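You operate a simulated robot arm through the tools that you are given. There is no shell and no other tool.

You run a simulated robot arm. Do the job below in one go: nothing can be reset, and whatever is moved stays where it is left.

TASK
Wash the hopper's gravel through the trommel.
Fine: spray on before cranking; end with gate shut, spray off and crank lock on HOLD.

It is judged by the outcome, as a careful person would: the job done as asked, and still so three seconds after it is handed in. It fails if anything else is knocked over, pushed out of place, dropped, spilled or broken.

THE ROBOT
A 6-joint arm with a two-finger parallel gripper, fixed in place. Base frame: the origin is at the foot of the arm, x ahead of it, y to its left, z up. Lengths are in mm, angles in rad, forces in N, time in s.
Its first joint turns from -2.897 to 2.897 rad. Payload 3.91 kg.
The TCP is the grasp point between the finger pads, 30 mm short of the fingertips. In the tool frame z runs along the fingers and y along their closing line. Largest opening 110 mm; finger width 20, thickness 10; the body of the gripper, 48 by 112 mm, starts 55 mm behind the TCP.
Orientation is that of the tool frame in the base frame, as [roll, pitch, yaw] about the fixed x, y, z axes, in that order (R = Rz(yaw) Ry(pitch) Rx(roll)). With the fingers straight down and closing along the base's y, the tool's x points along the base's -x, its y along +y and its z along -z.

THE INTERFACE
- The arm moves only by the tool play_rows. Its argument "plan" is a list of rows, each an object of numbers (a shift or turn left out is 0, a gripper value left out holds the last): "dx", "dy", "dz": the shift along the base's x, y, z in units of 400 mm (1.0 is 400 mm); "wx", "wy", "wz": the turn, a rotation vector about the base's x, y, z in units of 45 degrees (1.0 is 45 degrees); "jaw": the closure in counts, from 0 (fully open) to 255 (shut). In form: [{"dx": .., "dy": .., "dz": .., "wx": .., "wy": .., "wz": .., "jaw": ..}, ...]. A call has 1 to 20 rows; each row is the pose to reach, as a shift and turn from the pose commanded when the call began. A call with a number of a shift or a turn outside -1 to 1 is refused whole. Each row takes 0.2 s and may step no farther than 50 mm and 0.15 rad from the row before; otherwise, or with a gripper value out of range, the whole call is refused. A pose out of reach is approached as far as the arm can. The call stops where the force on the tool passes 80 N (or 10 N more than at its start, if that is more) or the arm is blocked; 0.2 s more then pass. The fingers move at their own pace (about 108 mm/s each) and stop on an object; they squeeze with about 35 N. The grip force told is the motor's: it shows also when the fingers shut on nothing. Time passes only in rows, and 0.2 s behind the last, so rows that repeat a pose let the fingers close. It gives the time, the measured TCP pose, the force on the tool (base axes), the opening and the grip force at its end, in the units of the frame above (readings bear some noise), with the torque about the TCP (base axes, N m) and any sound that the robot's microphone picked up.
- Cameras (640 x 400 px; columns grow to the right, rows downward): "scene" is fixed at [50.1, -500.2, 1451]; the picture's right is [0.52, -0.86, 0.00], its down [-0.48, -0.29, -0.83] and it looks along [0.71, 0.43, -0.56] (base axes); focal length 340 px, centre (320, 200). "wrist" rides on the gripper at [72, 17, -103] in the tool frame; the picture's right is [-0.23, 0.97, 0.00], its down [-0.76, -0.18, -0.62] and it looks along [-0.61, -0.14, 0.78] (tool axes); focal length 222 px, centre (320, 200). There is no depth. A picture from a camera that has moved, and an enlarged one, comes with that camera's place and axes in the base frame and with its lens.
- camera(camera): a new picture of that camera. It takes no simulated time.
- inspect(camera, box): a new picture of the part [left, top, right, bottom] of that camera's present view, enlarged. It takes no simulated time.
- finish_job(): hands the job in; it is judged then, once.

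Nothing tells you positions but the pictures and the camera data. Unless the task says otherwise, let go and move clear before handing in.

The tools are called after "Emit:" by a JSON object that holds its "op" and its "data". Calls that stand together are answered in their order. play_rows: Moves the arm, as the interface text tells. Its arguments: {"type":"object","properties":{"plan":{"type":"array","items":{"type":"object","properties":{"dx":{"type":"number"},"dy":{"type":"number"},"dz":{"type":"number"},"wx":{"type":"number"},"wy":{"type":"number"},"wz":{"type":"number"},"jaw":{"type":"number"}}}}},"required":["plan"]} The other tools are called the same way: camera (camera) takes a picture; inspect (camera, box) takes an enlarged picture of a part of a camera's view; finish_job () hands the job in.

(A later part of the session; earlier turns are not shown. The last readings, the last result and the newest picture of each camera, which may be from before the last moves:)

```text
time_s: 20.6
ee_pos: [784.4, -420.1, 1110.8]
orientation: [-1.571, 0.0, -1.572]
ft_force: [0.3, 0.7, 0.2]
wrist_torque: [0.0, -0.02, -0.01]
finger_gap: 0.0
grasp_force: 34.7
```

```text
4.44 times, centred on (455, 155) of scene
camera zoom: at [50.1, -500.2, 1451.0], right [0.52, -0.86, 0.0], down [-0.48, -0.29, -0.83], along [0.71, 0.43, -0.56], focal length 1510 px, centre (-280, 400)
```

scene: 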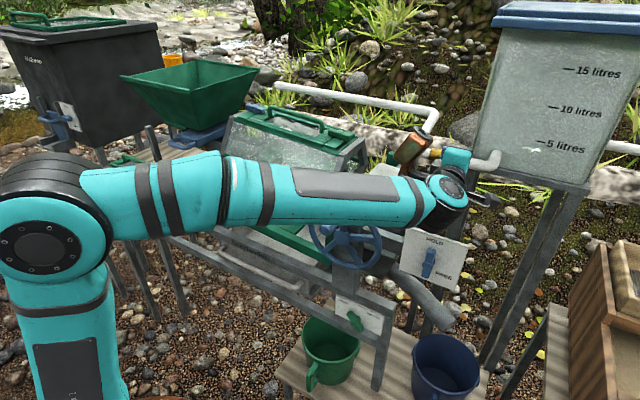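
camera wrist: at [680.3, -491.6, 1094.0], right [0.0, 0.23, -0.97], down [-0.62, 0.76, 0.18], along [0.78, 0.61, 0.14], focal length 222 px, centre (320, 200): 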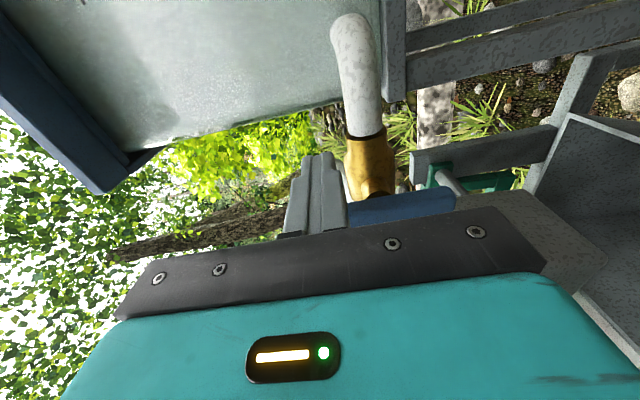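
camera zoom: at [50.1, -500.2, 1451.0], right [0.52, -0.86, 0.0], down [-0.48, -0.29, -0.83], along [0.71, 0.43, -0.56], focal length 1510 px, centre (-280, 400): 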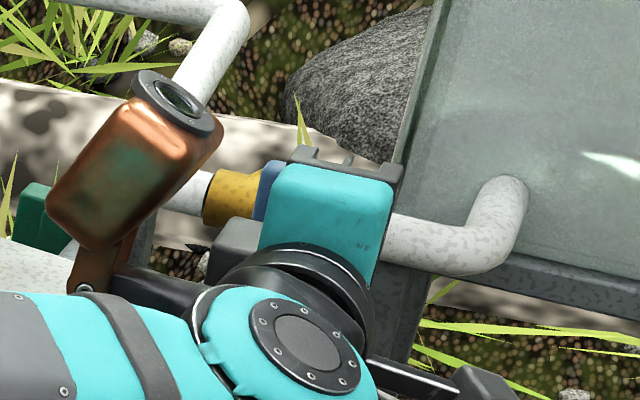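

Emit:
{"op": "play_rows", "data": {"plan": [{"dy": 0.03}, {"dy": 0.045}, {"dy": 0.055}, {"dy": 0.064, "dz": 0.005}, {"dy": 0.073, "dz": 0.01}, {"dy": 0.083, "dz": 0.013}, {"dy": 0.094, "dz": 0.016}]}}

Emit:
{"op": "inspect", "data": {"camera": "scene", "box": [390, 110, 520, 200]}}

Emit:
{"op": "camera", "data": {"camera": "wrist"}}

```text
time_s: 22.2
ee_pos: [785.8, -382.0, 1115.9]
orientation: [-1.572, 0.0, -1.572]
ft_force: [-0.3, -0.5, 0.6]
wrist_torque: [0.0, -0.01, 0.01]
finger_gap: 0.0
grasp_force: 34.7
```

```text
4.44 times, centred on (455, 155) of scene
camera zoom: at [50.1, -500.2, 1451.0], right [0.52, -0.86, 0.0], down [-0.48, -0.29, -0.83], along [0.71, 0.43, -0.56], focal length 1510 px, centre (-280, 400)
```

zoom: 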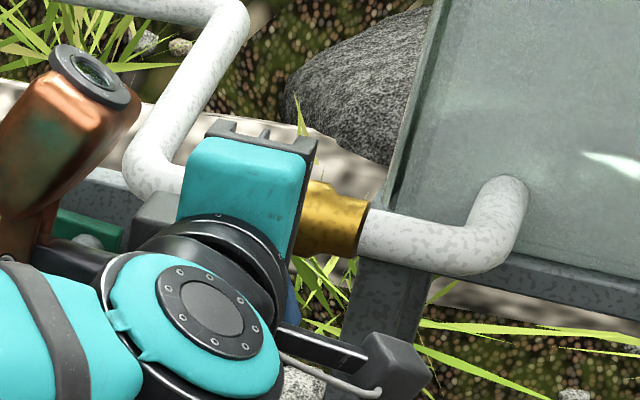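

```text
taken
camera wrist: at [680.4, -453.7, 1098.1], right [0.0, 0.23, -0.97], down [-0.62, 0.76, 0.18], along [0.78, 0.61, 0.14], focal length 222 px, centre (320, 200)
```

wrist: 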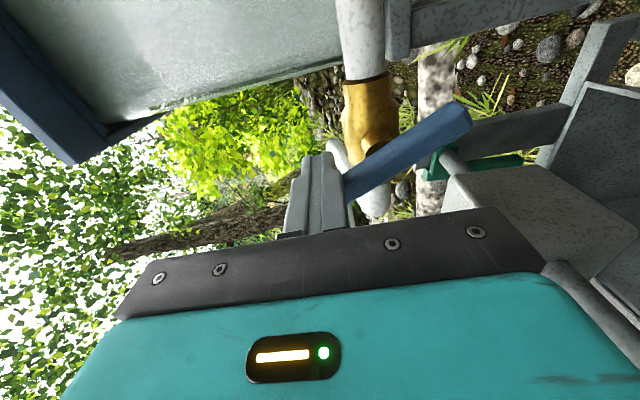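

The lever turns easily in this direction. I'll continue the arc to horizontal, along the pipe.

Emit:
{"op": "play_rows", "data": {"plan": [{"dy": 0.012, "dz": 0.0}, {"dy": 0.024, "dz": 0.0}, {"dy": 0.036, "dz": -0.004}, {"dy": 0.0485, "dz": -0.01}, {"dy": 0.06, "dz": -0.018}, {"dy": 0.07, "dz": -0.027}, {"dy": 0.079, "dz": -0.039}, {"dy": 0.085, "dz": -0.05}]}}

Emit:
{"op": "inspect", "data": {"camera": "scene", "box": [390, 110, 520, 200]}}

Emit:
{"op": "camera", "data": {"camera": "wrist"}}

Emit:
{"op": "camera", "data": {"camera": "scene"}}

```text
time_s: 24.0
ee_pos: [784.6, -347.0, 1097.0]
orientation: [-1.57, 0.001, -1.57]
ft_force: [0.4, 0.4, 0.4]
wrist_torque: [0.0, -0.03, -0.03]
finger_gap: 0.2
grasp_force: 35.0
```

```text
4.44 times, centred on (455, 155) of scene
camera zoom: at [50.1, -500.2, 1451.0], right [0.52, -0.86, 0.0], down [-0.48, -0.29, -0.83], along [0.71, 0.43, -0.56], focal length 1510 px, centre (-280, 400)
```

zoom: 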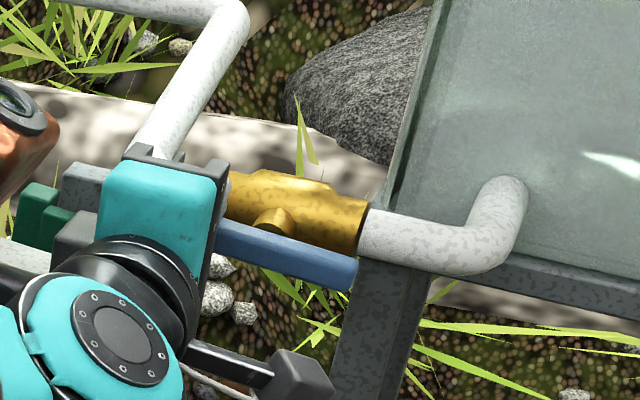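

```text
taken
camera wrist: at [680.1, -418.0, 1078.3], right [0.0, 0.23, -0.97], down [-0.62, 0.76, 0.18], along [0.78, 0.61, 0.14], focal length 222 px, centre (320, 200)
```

wrist: 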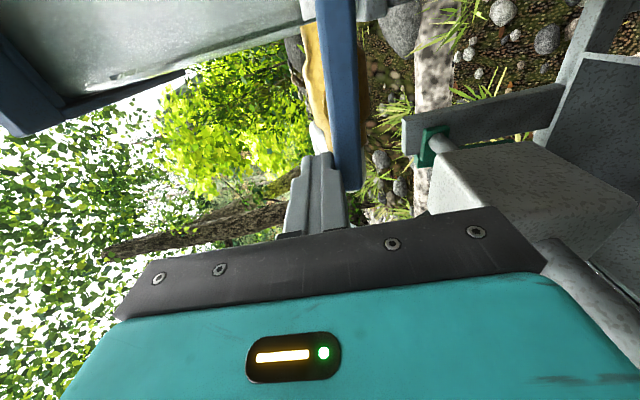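

```text
taken
```

scene: 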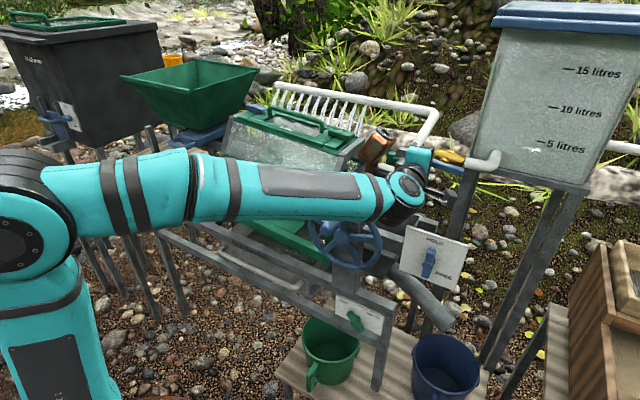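

The spray is on: jets are visible along the bar. I'll withdraw, then come around to the lock lever and push it from HOLD to FREE.

Emit:
{"op": "play_rows", "data": {"plan": [{"dz": 0.035}, {"dx": -0.1, "dz": 0.035}, {"dx": -0.22, "dz": 0.035}, {"dx": -0.34, "dy": -0.03, "dz": 0.035}, {"dx": -0.45, "dy": -0.06, "dz": 0.035}, {"dx": -0.5625, "dy": -0.095, "dz": 0.0}, {"dx": -0.5625, "dy": -0.095, "dz": -0.11}, {"dx": -0.5625, "dy": -0.095, "dz": -0.22}, {"dx": -0.5625, "dy": -0.095, "dz": -0.33}, {"dx": -0.5625, "dy": -0.095, "dz": -0.3475}, {"dx": -0.5625, "dy": -0.095, "dz": -0.3475}]}}

Emit:
{"op": "camera", "data": {"camera": "wrist"}}

Emit:
{"op": "camera", "data": {"camera": "scene"}}

```text
time_s: 26.4
ee_pos: [558.9, -385.6, 955.2]
orientation: [-1.57, 0.001, -1.57]
ft_force: [0.0, -1.0, 0.4]
wrist_torque: [-0.04, 0.0, 0.01]
finger_gap: 0.0
grasp_force: 34.7
```

```text
taken
camera wrist: at [453.8, -457.6, 938.5], right [0.0, 0.23, -0.97], down [-0.62, 0.76, 0.18], along [0.78, 0.61, 0.14], focal length 222 px, centre (320, 200)
```

wrist: 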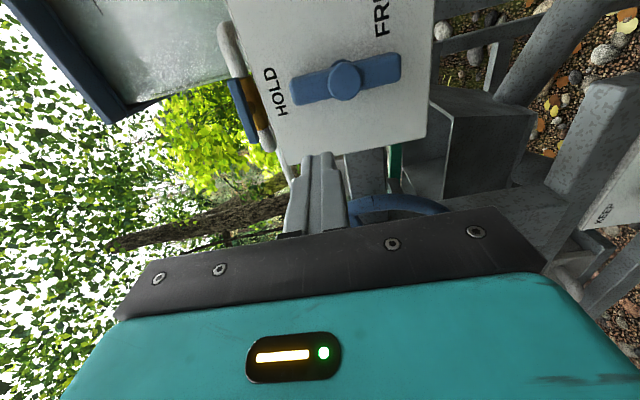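

```text
taken
```

scene: 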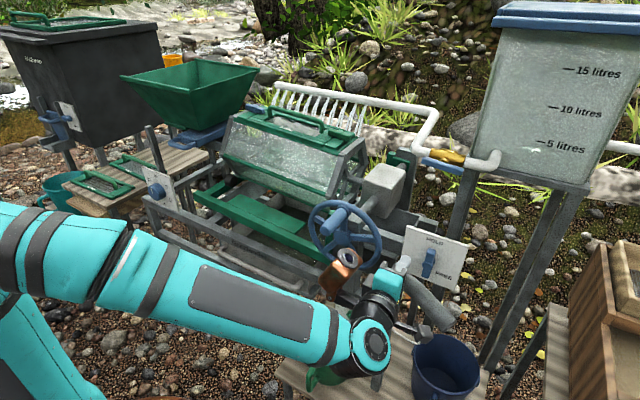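

Emit:
{"op": "inspect", "data": {"camera": "wrist", "box": [230, 0, 450, 150]}}

Emit:
{"op": "inspect", "data": {"camera": "scene", "box": [380, 215, 490, 295]}}

Emit:
{"op": "inspect", "data": {"camera": "scene", "box": [160, 75, 480, 260]}}

```text
2.67 times, centred on (340, 75) of wrist
camera zoom: at [453.8, -457.6, 938.5], right [0.0, 0.23, -0.97], down [-0.62, 0.76, 0.18], along [0.78, 0.61, 0.14], focal length 592 px, centre (267, 533)
```

zoom: 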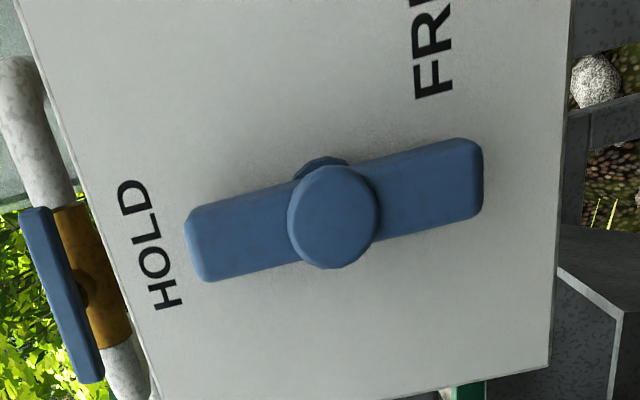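

```text
5.00 times, centred on (435, 255) of scene
camera zoom: at [50.1, -500.2, 1451.0], right [0.52, -0.86, 0.0], down [-0.48, -0.29, -0.83], along [0.71, 0.43, -0.56], focal length 1698 px, centre (-255, -75)
```

zoom: 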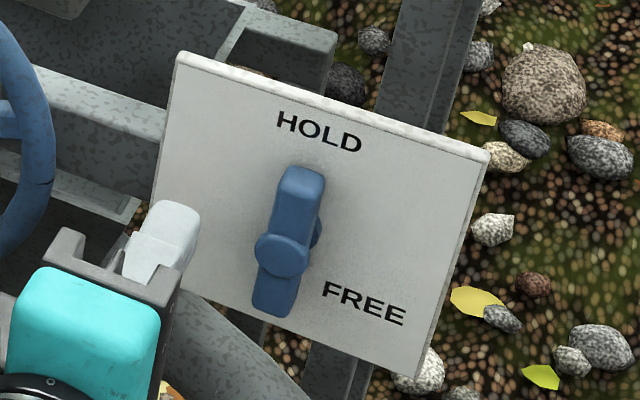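

```text
2.00 times, centred on (320, 168) of scene
camera zoom: at [50.1, -500.2, 1451.0], right [0.52, -0.86, 0.0], down [-0.48, -0.29, -0.83], along [0.71, 0.43, -0.56], focal length 679 px, centre (320, 265)
```

zoom: 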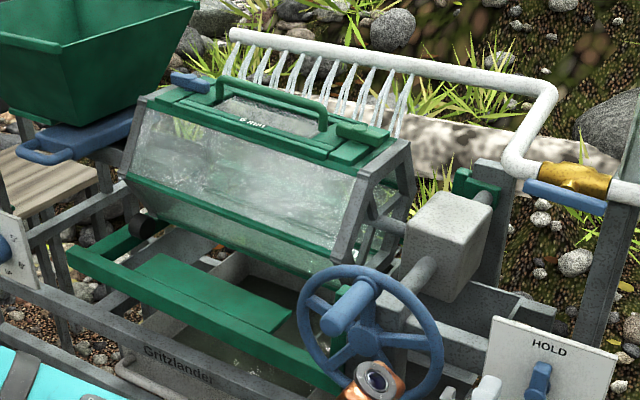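

The lock lever is a bar with its pivot near (y -424, z 928). I'll push its top toward FREE in small steps and watch the force.

Emit:
{"op": "play_rows", "data": {"plan": [{"dx": 0.06}, {"dx": 0.11}, {"dx": 0.11, "dy": -0.03}, {"dx": 0.11, "dy": -0.051, "dz": -0.0025}, {"dx": 0.11, "dy": -0.064, "dz": 0.009}, {"dx": 0.11, "dy": -0.073, "dz": 0.013}, {"dx": 0.11, "dy": -0.082, "dz": 0.017}, {"dx": 0.11, "dy": -0.093, "dz": 0.018}, {"dx": 0.11, "dy": -0.104, "dz": 0.019}, {"dx": 0.11, "dy": -0.104, "dz": 0.019}]}}

Emit:
{"op": "inspect", "data": {"camera": "scene", "box": [380, 215, 490, 295]}}

Emit:
{"op": "inspect", "data": {"camera": "wrist", "box": [230, 0, 450, 250]}}

```text
time_s: 28.6
ee_pos: [603.9, -426.9, 964.5]
orientation: [-1.572, -0.001, -1.571]
ft_force: [0.1, -0.3, 0.0]
wrist_torque: [-0.01, -0.05, -0.01]
finger_gap: 0.0
grasp_force: 34.8
```

```text
5.00 times, centred on (435, 255) of scene
camera zoom: at [50.1, -500.2, 1451.0], right [0.52, -0.86, 0.0], down [-0.48, -0.29, -0.83], along [0.71, 0.43, -0.56], focal length 1698 px, centre (-255, -75)
```

zoom: 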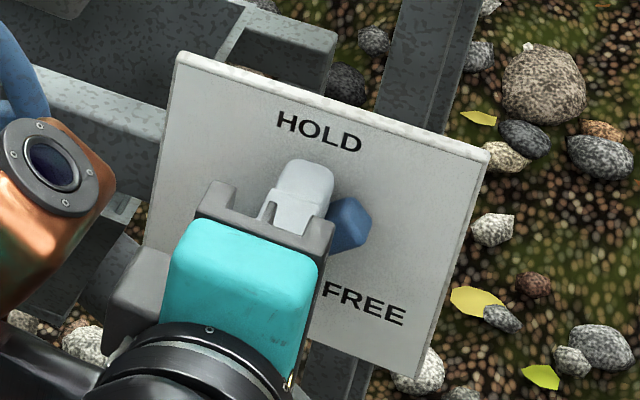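

```text
1.60 times, centred on (340, 125) of wrist
camera zoom: at [498.8, -498.6, 945.7], right [0.0, 0.23, -0.97], down [-0.62, 0.76, 0.18], along [0.78, 0.61, 0.14], focal length 355 px, centre (288, 320)
```

zoom: 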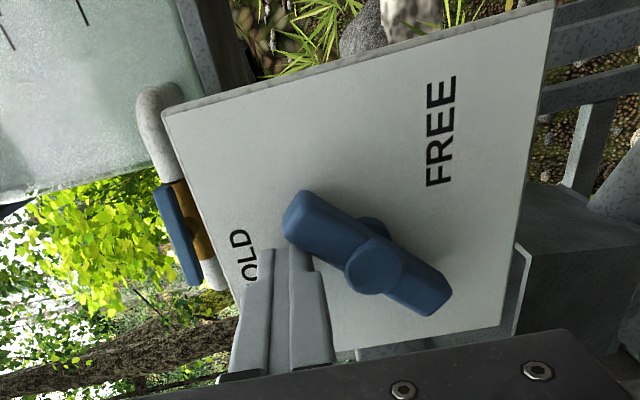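

Emit:
{"op": "play_rows", "data": {"plan": [{"dy": -0.012, "dz": -0.002}, {"dy": -0.023, "dz": -0.005}, {"dy": -0.034, "dz": -0.011}, {"dy": -0.044, "dz": -0.019}, {"dy": -0.053, "dz": -0.029}, {"dy": -0.06, "dz": -0.039}, {"dy": -0.06, "dz": -0.039}]}}

Emit:
{"op": "inspect", "data": {"camera": "wrist", "box": [230, 0, 450, 250]}}

```text
time_s: 30.2
ee_pos: [604.8, -451.4, 946.8]
orientation: [-1.571, 0.0, -1.57]
ft_force: [0.4, -0.4, 0.6]
wrist_torque: [-0.01, -0.01, 0.04]
finger_gap: 0.1
grasp_force: 34.8
```

```text
1.60 times, centred on (340, 125) of wrist
camera zoom: at [499.7, -522.2, 930.9], right [0.0, 0.23, -0.97], down [-0.62, 0.76, 0.18], along [0.78, 0.61, 0.14], focal length 355 px, centre (288, 320)
```

zoom: 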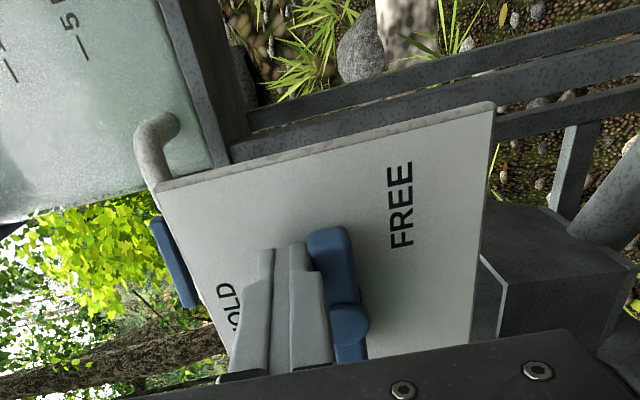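

The lever is at about 90°. I'll check gently whether it travels further toward FREE.

Emit:
{"op": "play_rows", "data": {"plan": [{"dy": -0.006, "dz": -0.006}, {"dy": -0.011, "dz": -0.013}, {"dy": -0.011, "dz": -0.013}]}}

Emit:
{"op": "inspect", "data": {"camera": "wrist", "box": [230, 0, 450, 250]}}

```text
time_s: 31.0
ee_pos: [604.7, -450.6, 945.7]
orientation: [-1.566, -0.007, -1.567]
ft_force: [29.9, 34.7, 55.5]
wrist_torque: [0.83, -1.07, 0.24]
finger_gap: 0.0
grasp_force: 34.7
```

```text
1.60 times, centred on (340, 125) of wrist
camera zoom: at [499.6, -523.6, 929.4], right [0.0, 0.22, -0.97], down [-0.63, 0.76, 0.17], along [0.78, 0.61, 0.14], focal length 355 px, centre (288, 320)
```

zoom: 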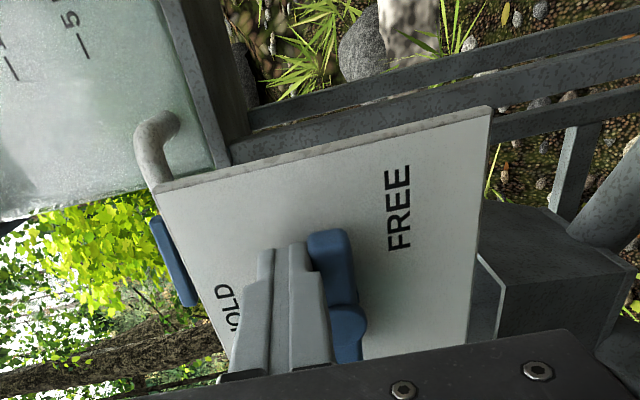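

The force rose to a hard stop at 90°, so the lock is on FREE. I'll back off, lift clear and turn the tool down. The fingers will then close along x, which suits the gate handle. Then I'll head over to inspect the hopper and gate.

Emit:
{"op": "play_rows", "data": {"plan": [{"dz": 0.02, "dy": 0.0}, {"dx": -0.05, "dz": 0.04}, {"dx": -0.15, "dz": 0.06}, {"dx": -0.22, "dz": 0.14}, {"dx": -0.25, "dz": 0.24}, {"dx": -0.25, "dz": 0.34}, {"dx": -0.25, "dz": 0.42, "dy": 0.05}, {"dx": -0.25, "dz": 0.45, "dy": 0.15}, {"dx": -0.25, "dz": 0.45, "dy": 0.26}, {"dx": -0.25, "dz": 0.45, "dy": 0.37}, {"dx": -0.25, "dz": 0.45, "dy": 0.48}, {"dx": -0.25, "dz": 0.45, "dy": 0.59}, {"dx": -0.25, "dz": 0.45, "dy": 0.7}, {"dx": -0.25, "dz": 0.45, "dy": 0.7}]}}

Emit:
{"op": "play_rows", "data": {"plan": [{"wy": 0.17, "dx": -0.02, "dz": 0.02}, {"wy": 0.34, "dx": -0.03, "dz": 0.04}, {"wy": 0.51, "dx": -0.05, "dz": 0.06}, {"wy": 0.68, "dx": -0.06, "dz": 0.08}, {"wy": 0.85, "dx": -0.08, "dz": 0.1}, {"wy": 1.0, "dx": -0.1, "dz": 0.1}, {"wy": 1.0, "dx": -0.1, "dz": 0.1}]}}

Emit:
{"op": "play_rows", "data": {"plan": [{"wy": 0.17}, {"wy": 0.34}, {"wy": 0.51}, {"wy": 0.68}, {"wy": 0.85}, {"wy": 1.0}, {"wy": 1.0}]}}

Emit:
{"op": "camera", "data": {"camera": "wrist"}}

Emit:
{"op": "camera", "data": {"camera": "scene"}}

```text
time_s: 34.0
ee_pos: [506.6, -175.8, 1125.6]
orientation: [-1.571, 0.0, -1.571]
ft_force: [0.1, 0.9, -0.4]
wrist_torque: [-0.02, -0.01, 0.02]
finger_gap: 0.0
grasp_force: 35.6
```

```text
time_s: 35.6
ee_pos: [357.6, -321.5, 965.8]
orientation: [-2.229, -0.088, -1.473]
ft_force: [-0.5, -0.7, -0.3]
wrist_torque: [-0.02, 0.02, -0.01]
finger_gap: 0.3
grasp_force: 35.1
out of reach, approached as far as the arm can: row 1, 2, 3, 4, 5, 6, 7
```

```text
time_s: 37.2
ee_pos: [168.2, -390.4, 914.7]
orientation: [-2.922, -0.019, -1.345]
ft_force: [-0.1, -1.0, -0.2]
wrist_torque: [0.01, 0.01, 0.02]
finger_gap: 0.0
grasp_force: 35.1
out of reach, approached as far as the arm can: row 1, 2, 3, 4, 5, 6, 7
```

```text
taken
camera wrist: at [144.4, -466.7, 1012.9], right [-0.98, 0.0, -0.22], down [-0.14, 0.76, 0.63], along [0.17, 0.65, -0.74], focal length 222 px, centre (320, 200)
```

wrist: 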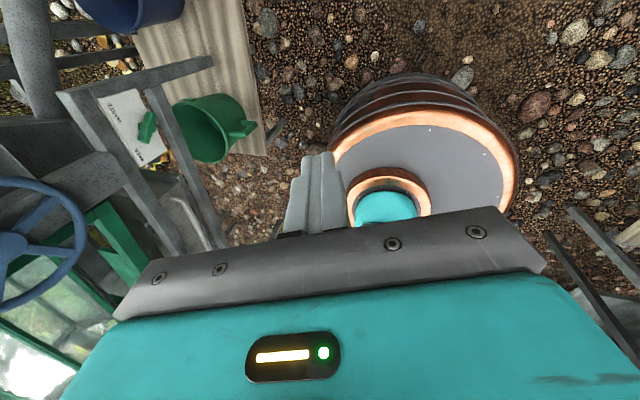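

```text
taken
```

scene: 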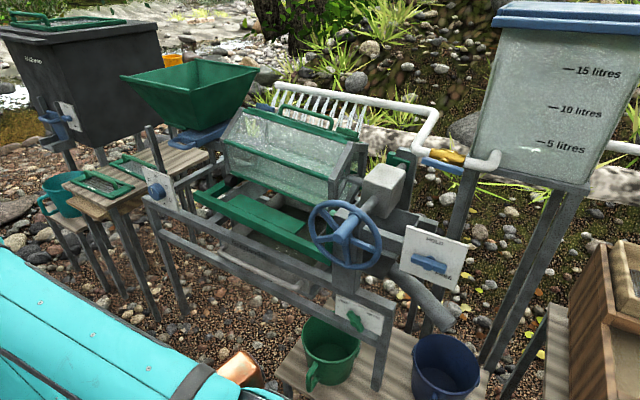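

The turn ran into a wrist joint limit and the arm drifted off in free space. Nothing was touched, and the scene looks intact. I'll unwind the wrist the other way.

Emit:
{"op": "play_rows", "data": {"plan": [{"wz": 0.17, "dz": 0.04, "dx": 0.04}, {"wz": 0.34, "dz": 0.08, "dx": 0.08}, {"wz": 0.51, "dz": 0.12, "dx": 0.12}, {"wz": 0.68, "dz": 0.16, "dx": 0.16}, {"wz": 0.85, "dz": 0.2, "dx": 0.2}, {"wz": 1.0, "dz": 0.24, "dx": 0.24}, {"wz": 1.0, "dz": 0.24, "dx": 0.24}]}}

```text
time_s: 38.8
ee_pos: [268.7, -381.8, 1014.9]
orientation: [-2.922, -0.018, -0.556]
ft_force: [0.2, -1.2, -0.4]
wrist_torque: [-0.03, 0.0, 0.0]
finger_gap: 0.0
grasp_force: 35.0
```

Emit:
{"op": "play_rows", "data": {"plan": [{"wx": -0.08, "wy": 0.06, "dz": 0.05, "dx": 0.05}, {"wx": -0.16, "wy": 0.12, "dz": 0.1, "dx": 0.1}, {"wx": -0.226, "wy": 0.167, "dz": 0.15, "dx": 0.15}, {"wx": -0.226, "wy": 0.167, "dz": 0.2, "dx": 0.2}, {"wx": -0.226, "wy": 0.167, "dz": 0.25, "dx": 0.25}, {"wx": -0.226, "wy": 0.167, "dz": 0.25, "dx": 0.25, "dy": 0.1}, {"wx": -0.226, "wy": 0.167, "dz": 0.25, "dx": 0.25, "dy": 0.2}, {"wx": -0.226, "wy": 0.167, "dz": 0.25, "dx": 0.25, "dy": 0.3}, {"wx": -0.226, "wy": 0.167, "dz": 0.25, "dx": 0.25, "dy": 0.4}, {"wx": -0.226, "wy": 0.167, "dz": 0.25, "dx": 0.25, "dy": 0.4}]}}

Emit:
{"op": "play_rows", "data": {"plan": [{"wz": 0.17, "dy": 0.1}, {"wz": 0.34, "dy": 0.2}, {"wz": 0.51, "dy": 0.3}, {"wz": 0.68, "dy": 0.4}, {"wz": 0.85, "dy": 0.4}, {"wz": 1.0, "dy": 0.4}, {"wz": 1.0, "dy": 0.4}]}}

Emit:
{"op": "play_rows", "data": {"plan": [{"wz": 0.17, "dy": 0.05}, {"wz": 0.34, "dy": 0.1}, {"wz": 0.51, "dy": 0.2}, {"wz": 0.68, "dy": 0.3}, {"wz": 0.85, "dy": 0.4}, {"wz": 1.0, "dy": 0.4}, {"wz": 1.0, "dy": 0.4}]}}

Emit:
{"op": "camera", "data": {"camera": "wrist"}}

Emit:
{"op": "camera", "data": {"camera": "scene"}}

```text
time_s: 41.0
ee_pos: [356.3, -239.2, 1116.7]
orientation: [-3.137, 0.0, -0.55]
ft_force: [-0.3, 0.2, 0.4]
wrist_torque: [0.01, 0.0, -0.05]
finger_gap: 0.0
grasp_force: 34.6
out of reach, approached as far as the arm can: row 9, 10
```

```text
time_s: 42.6
ee_pos: [354.6, -80.0, 1117.0]
orientation: [-3.141, -0.002, 0.23]
ft_force: [-1.2, 0.4, 0.1]
wrist_torque: [0.02, -0.01, -0.01]
finger_gap: 0.0
grasp_force: 34.9
```

```text
time_s: 44.2
ee_pos: [356.6, 81.9, 1113.7]
orientation: [-3.141, -0.001, 1.014]
ft_force: [-1.0, -0.7, 0.8]
wrist_torque: [0.01, 0.0, 0.02]
finger_gap: 0.0
grasp_force: 34.9
```

```text
taken
camera wrist: at [408.1, 137.0, 1217.2], right [0.71, -0.71, 0.0], down [-0.55, -0.55, 0.62], along [-0.44, -0.44, -0.78], focal length 222 px, centre (320, 200)
```

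wrist: 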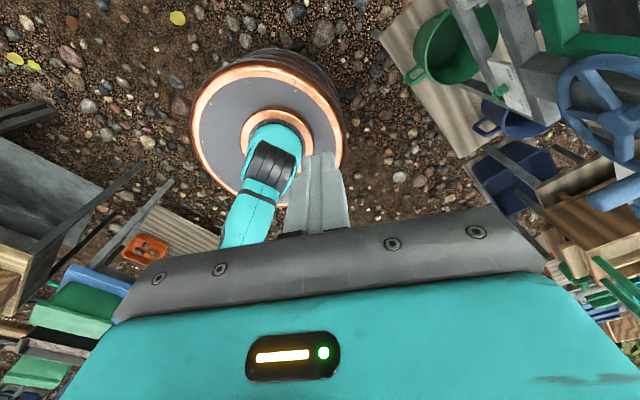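

```text
taken
```

scene: 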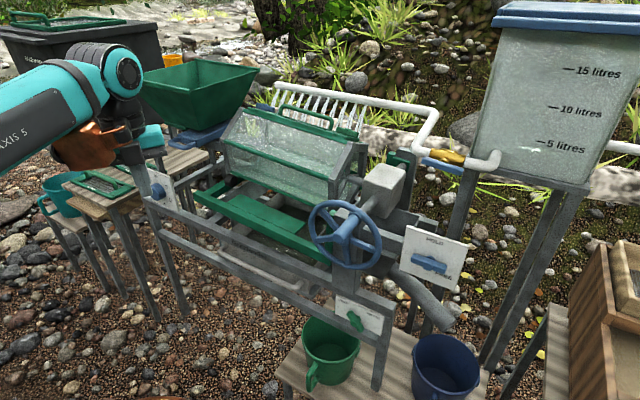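

Emit:
{"op": "play_rows", "data": {"plan": [{"wz": 0.17}, {"wz": 0.34}, {"wz": 0.51}, {"wz": 0.68}, {"wz": 0.85}, {"wz": 1.0}, {"wz": 1.0}]}}

Emit:
{"op": "play_rows", "data": {"plan": [{"wz": 0.17, "dy": 0.05}, {"wz": 0.34, "dy": 0.1}, {"wz": 0.51, "dy": 0.2, "dx": 0.05}, {"wz": 0.68, "dy": 0.3, "dx": 0.1}, {"wz": 0.85, "dy": 0.4, "dx": 0.15}, {"wz": 1.0, "dy": 0.45, "dx": 0.2}, {"wz": 1.0, "dy": 0.5, "dx": 0.25}, {"wz": 1.0, "dy": 0.5, "dx": 0.25}]}}

Emit:
{"op": "camera", "data": {"camera": "wrist"}}

Emit:
{"op": "camera", "data": {"camera": "scene"}}

```text
time_s: 45.8
ee_pos: [353.3, 81.2, 1115.1]
orientation: [-3.141, -0.001, 1.801]
ft_force: [0.1, -0.7, 0.3]
wrist_torque: [0.01, 0.03, -0.01]
finger_gap: 0.0
grasp_force: 34.4
```

```text
time_s: 47.6
ee_pos: [455.7, 282.9, 1114.4]
orientation: [-3.141, -0.001, 2.586]
ft_force: [0.3, 0.3, -0.5]
wrist_torque: [-0.03, 0.01, -0.04]
finger_gap: 0.0
grasp_force: 35.1
```

```text
taken
camera wrist: at [402.3, 337.2, 1218.2], right [0.71, 0.71, 0.0], down [0.55, -0.55, 0.62], along [0.44, -0.44, -0.78], focal length 222 px, centre (320, 200)
```

wrist: 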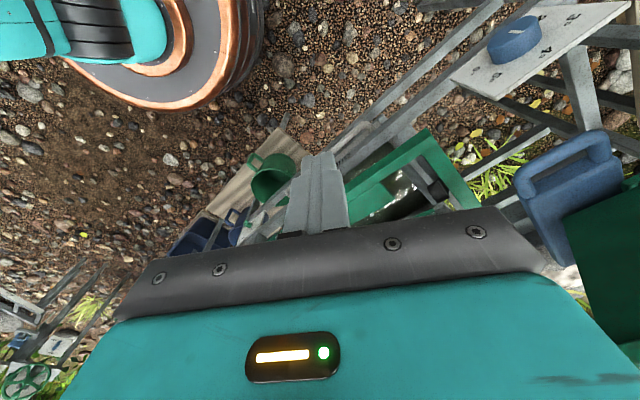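

```text
taken
```

scene: 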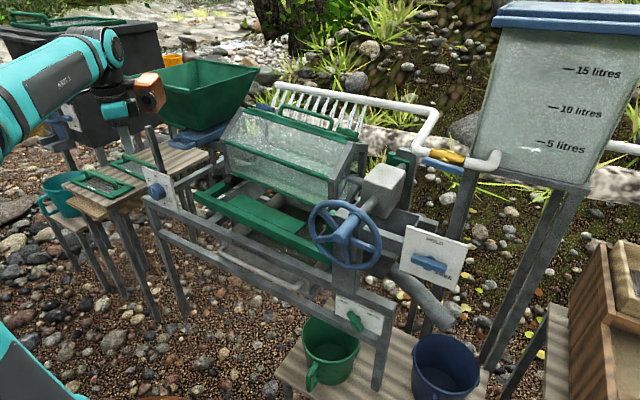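

Emit:
{"op": "play_rows", "data": {"plan": [{"wz": 0.17}, {"wz": 0.34}, {"wz": 0.51}, {"wz": 0.68}, {"wz": 0.85}, {"wz": 1.0}, {"wz": 1.0}]}}

Emit:
{"op": "camera", "data": {"camera": "wrist"}}

Emit:
{"op": "inspect", "data": {"camera": "wrist", "box": [340, 40, 640, 300]}}

```text
time_s: 49.2
ee_pos: [454.6, 281.2, 1115.3]
orientation: [3.141, -0.001, -2.911]
ft_force: [0.3, -0.4, -1.0]
wrist_torque: [0.02, -0.02, 0.02]
finger_gap: 0.1
grasp_force: 34.8
```

```text
taken
camera wrist: at [379.8, 282.4, 1219.1], right [0.0, 1.0, 0.0], down [0.78, 0.0, 0.62], along [0.62, 0.0, -0.78], focal length 222 px, centre (320, 200)
```

wrist: 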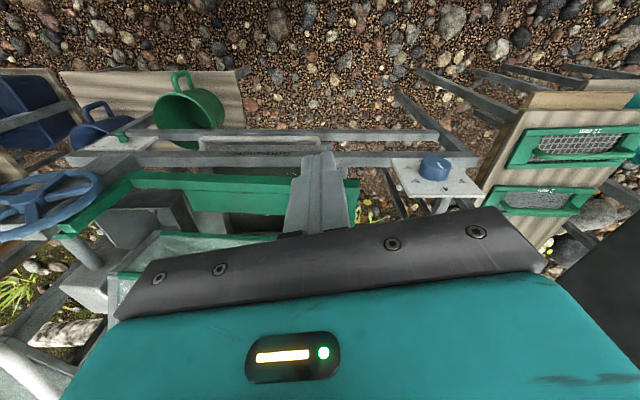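

```text
1.54 times, centred on (490, 170) of wrist
camera zoom: at [379.8, 282.4, 1219.1], right [0.0, 1.0, 0.0], down [0.78, 0.0, 0.62], along [0.62, 0.0, -0.78], focal length 342 px, centre (58, 246)
```

zoom: 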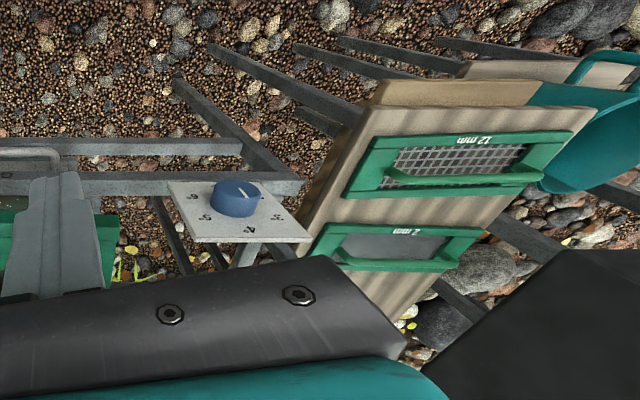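

Emit:
{"op": "inspect", "data": {"camera": "wrist", "box": [385, 135, 495, 225]}}

Emit:
{"op": "inspect", "data": {"camera": "scene", "box": [125, 155, 195, 215]}}

Emit:
{"op": "inspect", "data": {"camera": "scene", "box": [150, 100, 260, 180]}}

```text
4.44 times, centred on (440, 180) of wrist
camera zoom: at [379.8, 282.4, 1219.1], right [0.0, 1.0, 0.0], down [0.78, 0.0, 0.62], along [0.62, 0.0, -0.78], focal length 987 px, centre (-213, 289)
```

zoom: 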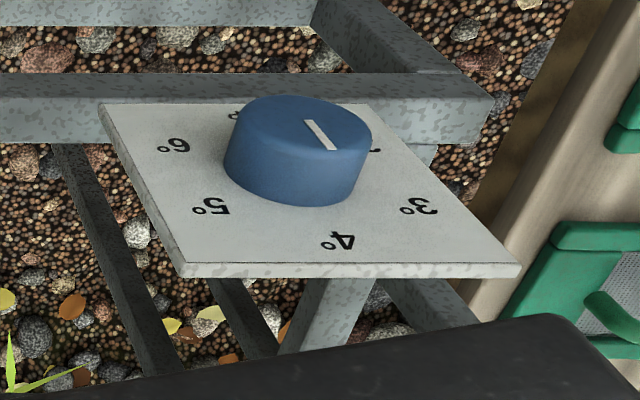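

```text
6.67 times, centred on (160, 185) of scene
camera zoom: at [50.1, -500.2, 1451.0], right [0.52, -0.86, 0.0], down [-0.48, -0.29, -0.83], along [0.71, 0.43, -0.56], focal length 2264 px, centre (1387, 300)
```

zoom: 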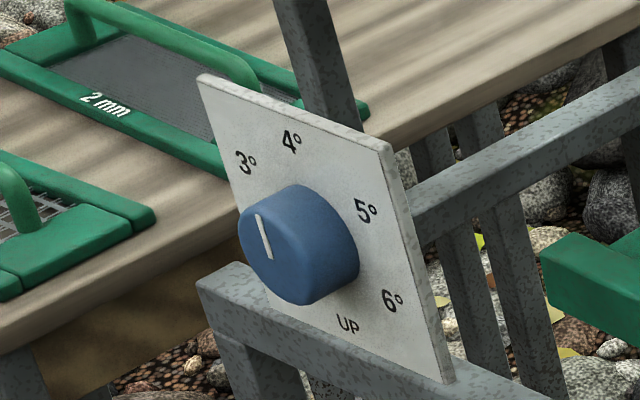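

```text
5.00 times, centred on (205, 140) of scene
camera zoom: at [50.1, -500.2, 1451.0], right [0.52, -0.86, 0.0], down [-0.48, -0.29, -0.83], along [0.71, 0.43, -0.56], focal length 1698 px, centre (895, 500)
```

zoom: 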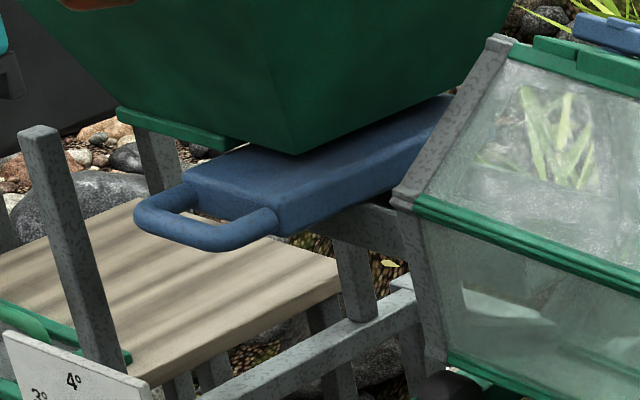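

The dial reads 4°, a normal tilt, so I'll leave it alone. Next I'll tilt the tool so the wrist camera looks forward at the gate handle and hopper.

Emit:
{"op": "play_rows", "data": {"plan": [{"wy": -0.17, "dy": 0.05}, {"wy": -0.34, "dy": 0.1}, {"wy": -0.51, "dy": 0.15, "dz": -0.03}, {"wy": -0.68, "dy": 0.2, "dz": -0.06}, {"wy": -0.85, "dy": 0.25, "dz": -0.1}, {"wy": -1.0, "dy": 0.3, "dz": -0.1}, {"wy": -1.0, "dy": 0.3, "dz": -0.1}]}}

Emit:
{"op": "camera", "data": {"camera": "wrist"}}

Emit:
{"op": "camera", "data": {"camera": "scene"}}

```text
time_s: 50.8
ee_pos: [455.6, 399.8, 1074.0]
orientation: [-2.917, 0.762, -2.823]
ft_force: [0.6, -0.2, -0.6]
wrist_torque: [0.02, -0.02, 0.03]
finger_gap: 0.1
grasp_force: 35.2
```

```text
taken
camera wrist: at [328.0, 402.1, 1093.7], right [0.0, 1.0, 0.0], down [0.11, 0.0, 0.99], along [0.99, 0.0, -0.11], focal length 222 px, centre (320, 200)
```

wrist: 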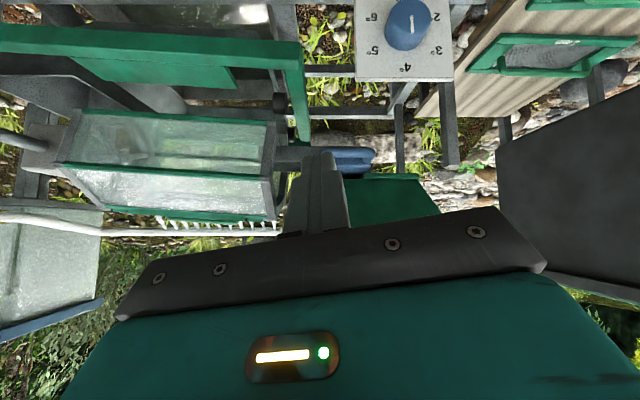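

```text
taken
```

scene: 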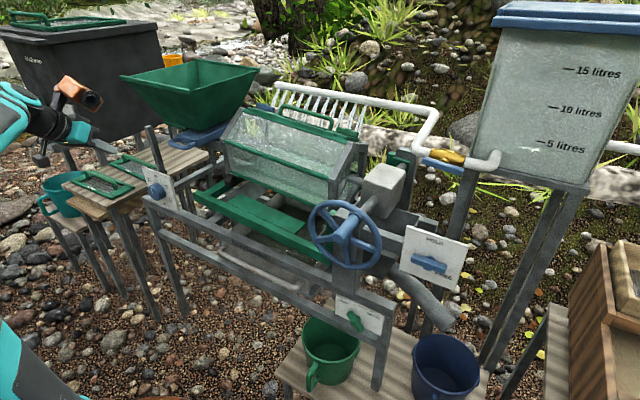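

Emit:
{"op": "inspect", "data": {"camera": "wrist", "box": [340, 0, 470, 90]}}

Emit:
{"op": "inspect", "data": {"camera": "wrist", "box": [270, 80, 510, 240]}}

Emit:
{"op": "inspect", "data": {"camera": "wrist", "box": [0, 0, 320, 240]}}

```text
4.44 times, centred on (405, 45) of wrist
camera zoom: at [328.0, 402.1, 1093.7], right [0.0, 1.0, 0.0], down [0.11, 0.0, 0.99], along [0.99, 0.0, -0.11], focal length 987 px, centre (-58, 889)
```

zoom: 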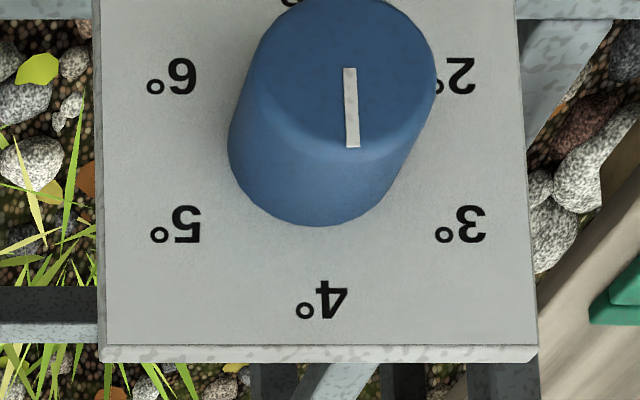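

```text
2.50 times, centred on (390, 160) of wrist
camera zoom: at [328.0, 402.1, 1093.7], right [0.0, 1.0, 0.0], down [0.11, 0.0, 0.99], along [0.99, 0.0, -0.11], focal length 555 px, centre (145, 300)
```

zoom: 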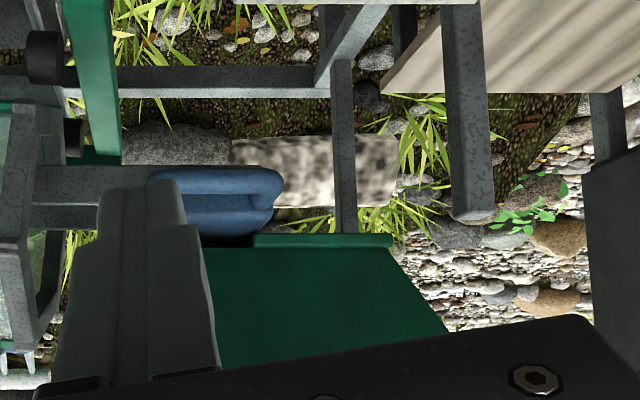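

```text
1.67 times, centred on (160, 120) of wrist
camera zoom: at [328.0, 402.1, 1093.7], right [0.0, 1.0, 0.0], down [0.11, 0.0, 0.99], along [0.99, 0.0, -0.11], focal length 370 px, centre (587, 333)
```

zoom: 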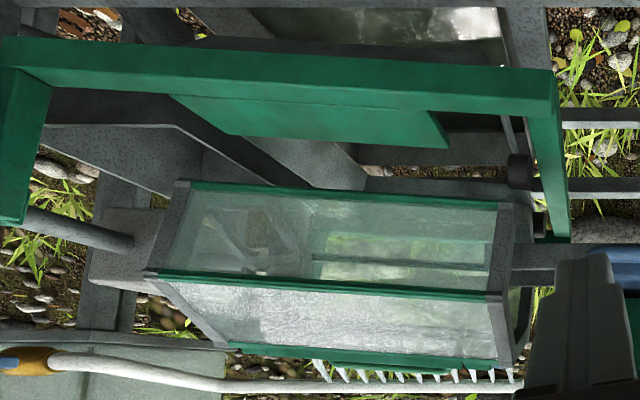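

The gate handle is a loop whose front bar is near x≈707, y≈415–505, z≈962, and the hopper overhangs it. I'll bring the tool horizontal, pointing +x with the fingers closing vertically, so I can grip the bar from the front.

Emit:
{"op": "play_rows", "data": {"plan": [{"wy": -0.17, "dx": 0.02}, {"wy": -0.34, "dx": 0.04}, {"wy": -0.51, "dx": 0.06}, {"wy": -0.68, "dx": 0.08}, {"wy": -0.85, "dx": 0.1}, {"wy": -1.0, "dx": 0.12}, {"wy": -1.0, "dx": 0.12}]}}

Emit:
{"op": "play_rows", "data": {"plan": [{"wx": -0.17, "jaw": 110}, {"wx": -0.34}, {"wx": -0.51}, {"wx": -0.68}, {"wx": -0.85}, {"wx": -0.85}]}}

Emit:
{"op": "play_rows", "data": {"plan": [{"wx": -0.17}, {"wx": -0.34}, {"wx": -0.51}, {"wx": -0.68}, {"wx": -0.857}, {"wx": -0.857}]}}

Emit:
{"op": "camera", "data": {"camera": "wrist"}}

Emit:
{"op": "camera", "data": {"camera": "scene"}}

```text
time_s: 52.4
ee_pos: [503.5, 399.8, 1073.8]
orientation: [-1.566, 1.343, -1.569]
ft_force: [0.0, 0.0, 0.6]
wrist_torque: [0.03, 0.0, 0.01]
finger_gap: 0.0
grasp_force: 35.1
```

```text
time_s: 53.8
ee_pos: [504.5, 400.9, 1075.4]
orientation: [-1.571, 0.672, -1.571]
ft_force: [-0.3, 0.4, -0.2]
wrist_torque: [0.01, -0.01, 0.0]
finger_gap: 62.6
grasp_force: 0.0
```

```text
time_s: 55.2
ee_pos: [503.7, 400.0, 1074.5]
orientation: [-1.57, 0.0, -1.571]
ft_force: [0.6, 0.2, 0.1]
wrist_torque: [-0.01, 0.02, 0.01]
finger_gap: 62.4
grasp_force: 0.1
```

```text
taken
camera wrist: at [398.5, 329.7, 1057.8], right [0.0, 0.23, -0.97], down [-0.62, 0.76, 0.18], along [0.78, 0.61, 0.14], focal length 222 px, centre (320, 200)
```

wrist: 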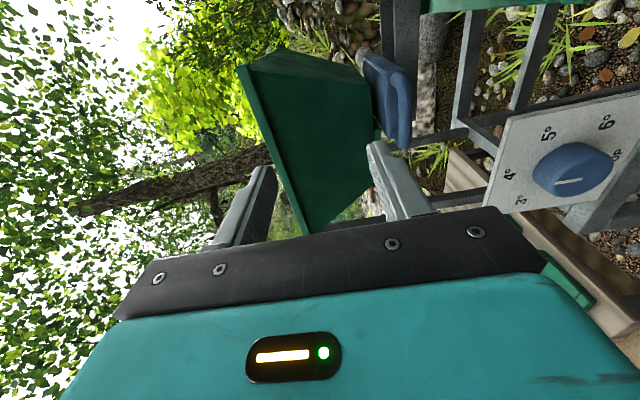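

```text
taken
```

scene: 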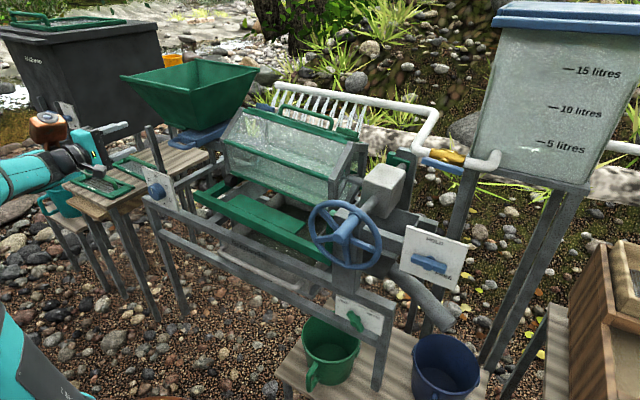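

Emit:
{"op": "inspect", "data": {"camera": "wrist", "box": [220, 0, 480, 240]}}

Emit:
{"op": "inspect", "data": {"camera": "wrist", "box": [340, 20, 460, 170]}}

```text
1.67 times, centred on (350, 120) of wrist
camera zoom: at [398.5, 329.7, 1057.8], right [0.0, 0.23, -0.97], down [-0.62, 0.76, 0.18], along [0.78, 0.61, 0.14], focal length 370 px, centre (270, 333)
```

zoom: 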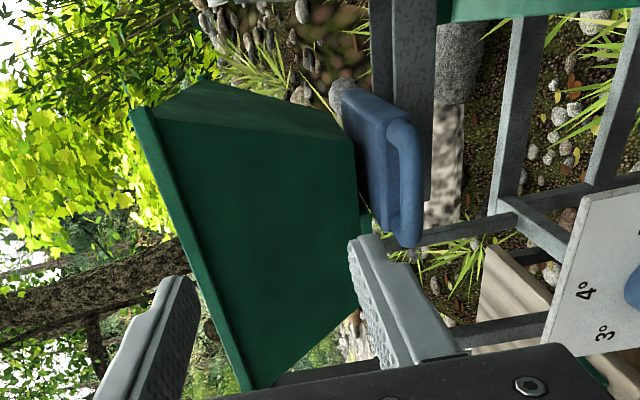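

```text
2.67 times, centred on (400, 95) of wrist
camera zoom: at [398.5, 329.7, 1057.8], right [0.0, 0.23, -0.97], down [-0.62, 0.76, 0.18], along [0.78, 0.61, 0.14], focal length 592 px, centre (107, 480)
```

zoom: 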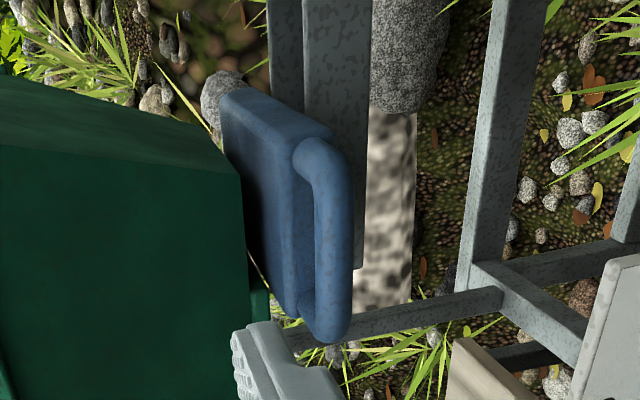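

The bar centre is about (708, 451, 967) and roughly 20 mm thick. I'll approach from the front with the fingers straddling it, above and below.

Emit:
{"op": "play_rows", "data": {"plan": [{"dx": 0.06, "dy": 0.03, "dz": -0.06}, {"dx": 0.12, "dy": 0.06, "dz": -0.12}, {"dx": 0.18, "dy": 0.09, "dz": -0.18}, {"dx": 0.25, "dy": 0.1275, "dz": -0.23}, {"dx": 0.3, "dy": 0.1275, "dz": -0.269}, {"dx": 0.38, "dy": 0.1275, "dz": -0.269}, {"dx": 0.38, "dy": 0.1275, "dz": -0.269}]}}

Emit:
{"op": "camera", "data": {"camera": "wrist"}}

Emit:
{"op": "inspect", "data": {"camera": "scene", "box": [100, 80, 280, 210]}}

```text
time_s: 56.8
ee_pos: [657.0, 451.3, 968.8]
orientation: [-1.57, 0.001, -1.569]
ft_force: [0.3, -0.5, -0.3]
wrist_torque: [0.03, -0.04, -0.02]
finger_gap: 62.4
grasp_force: 0.0
```

```text
taken
camera wrist: at [552.2, 379.2, 952.1], right [0.0, 0.23, -0.97], down [-0.62, 0.76, 0.18], along [0.78, 0.61, 0.14], focal length 222 px, centre (320, 200)
```

wrist: 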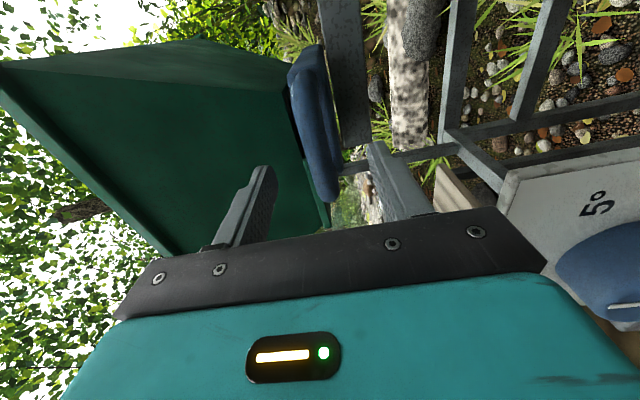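

```text
3.08 times, centred on (190, 145) of scene
camera zoom: at [50.1, -500.2, 1451.0], right [0.52, -0.86, 0.0], down [-0.48, -0.29, -0.83], along [0.71, 0.43, -0.56], focal length 1045 px, centre (720, 369)
```

zoom: 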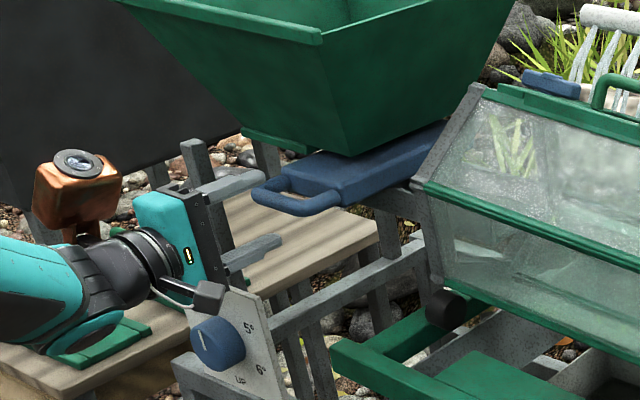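

Emit:
{"op": "play_rows", "data": {"plan": [{"dx": 0.05}, {"dx": 0.107}, {"dx": 0.107}]}}

Emit:
{"op": "inspect", "data": {"camera": "scene", "box": [130, 90, 230, 170]}}

Emit:
{"op": "camera", "data": {"camera": "wrist"}}

```text
time_s: 57.6
ee_pos: [698.6, 451.2, 968.2]
orientation: [-1.57, -0.001, -1.571]
ft_force: [-0.5, -0.1, 0.1]
wrist_torque: [0.01, -0.01, 0.01]
finger_gap: 62.4
grasp_force: 0.0
```

```text
5.00 times, centred on (180, 130) of scene
camera zoom: at [50.1, -500.2, 1451.0], right [0.52, -0.86, 0.0], down [-0.48, -0.29, -0.83], along [0.71, 0.43, -0.56], focal length 1698 px, centre (1020, 550)
```

zoom: 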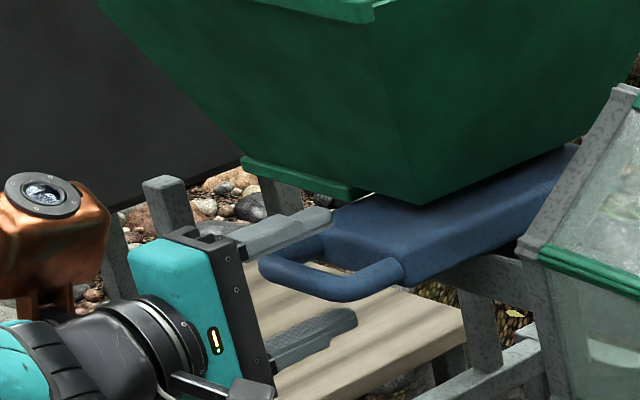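

```text
taken
camera wrist: at [594.1, 379.8, 950.8], right [0.0, 0.23, -0.97], down [-0.62, 0.76, 0.18], along [0.78, 0.61, 0.14], focal length 222 px, centre (320, 200)
```

wrist: 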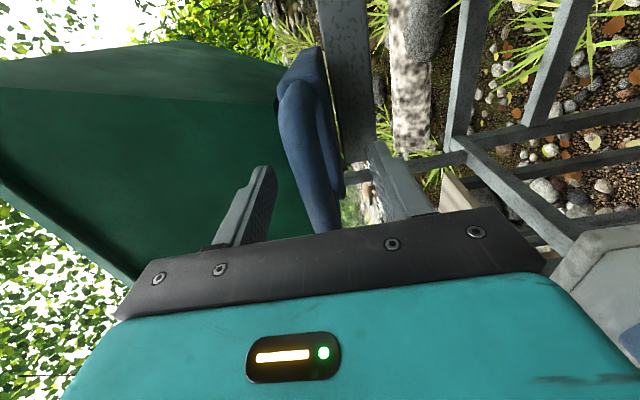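

The fingers straddle the bar, so I'll close on it.

Emit:
{"op": "play_rows", "data": {"plan": [{"jaw": 180}, {"jaw": 255}, {"jaw": 255}, {"jaw": 255}]}}

Emit:
{"op": "inspect", "data": {"camera": "scene", "box": [130, 90, 230, 170]}}

Emit:
{"op": "inspect", "data": {"camera": "wrist", "box": [200, 30, 440, 240]}}

```text
time_s: 58.6
ee_pos: [697.9, 450.0, 970.1]
orientation: [-1.567, 0.001, -1.57]
ft_force: [1.5, 5.1, 28.1]
wrist_torque: [-0.1, 0.04, -0.15]
finger_gap: 17.5
grasp_force: 44.7
```

```text
5.00 times, centred on (180, 130) of scene
camera zoom: at [50.1, -500.2, 1451.0], right [0.52, -0.86, 0.0], down [-0.48, -0.29, -0.83], along [0.71, 0.43, -0.56], focal length 1698 px, centre (1020, 550)
```

zoom: 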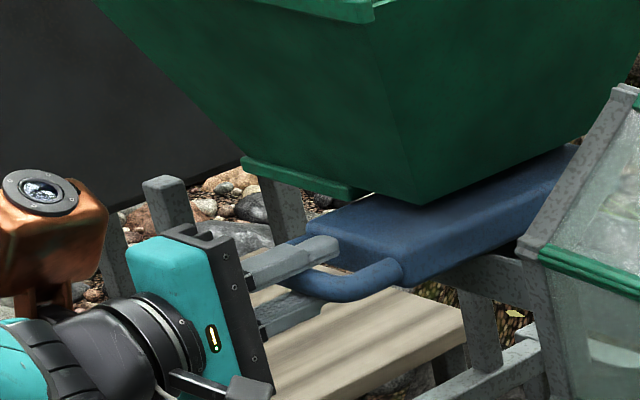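

```text
1.90 times, centred on (320, 135) of wrist
camera zoom: at [593.3, 379.8, 952.7], right [0.0, 0.23, -0.97], down [-0.62, 0.76, 0.18], along [0.78, 0.61, 0.15], focal length 423 px, centre (320, 324)
```

zoom: 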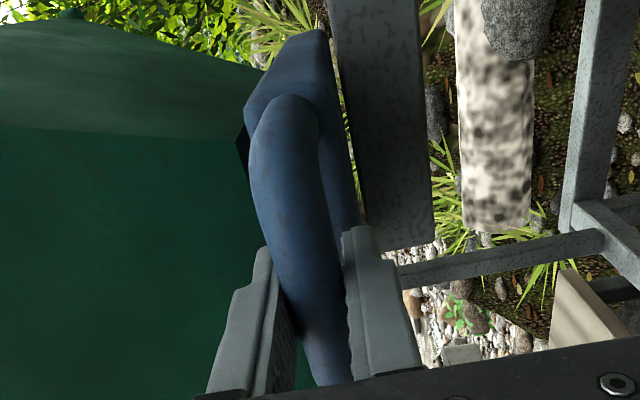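

I have the bar (gap 17.5 mm). I'll take out the small vertical preload, then pull the gate toward the robot while watching the force.

Emit:
{"op": "play_rows", "data": {"plan": [{"dz": 0.008}, {"dz": 0.008, "dx": -0.025}, {"dz": 0.008, "dx": -0.05}, {"dz": 0.008, "dx": -0.075}, {"dz": 0.008, "dx": -0.1}]}}

Emit:
{"op": "inspect", "data": {"camera": "scene", "box": [130, 80, 290, 190]}}

```text
time_s: 59.8
ee_pos: [656.5, 450.7, 970.6]
orientation: [-1.57, 0.001, -1.572]
ft_force: [-0.6, -0.4, -1.2]
wrist_torque: [-0.06, 0.0, 0.95]
finger_gap: 17.5
grasp_force: 45.2
```

```text
3.64 times, centred on (210, 135) of scene
camera zoom: at [50.1, -500.2, 1451.0], right [0.52, -0.86, 0.0], down [-0.48, -0.29, -0.83], along [0.71, 0.43, -0.56], focal length 1235 px, centre (720, 436)
```

zoom: 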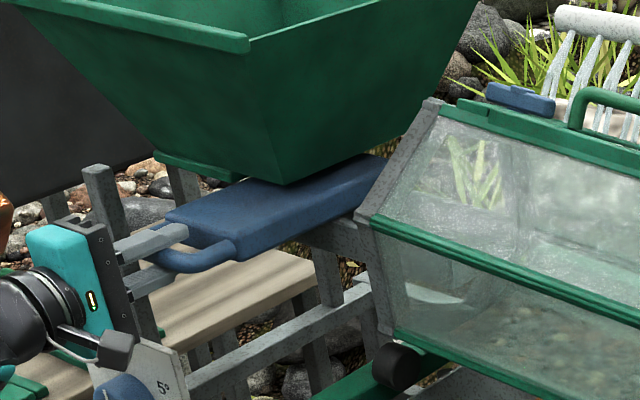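

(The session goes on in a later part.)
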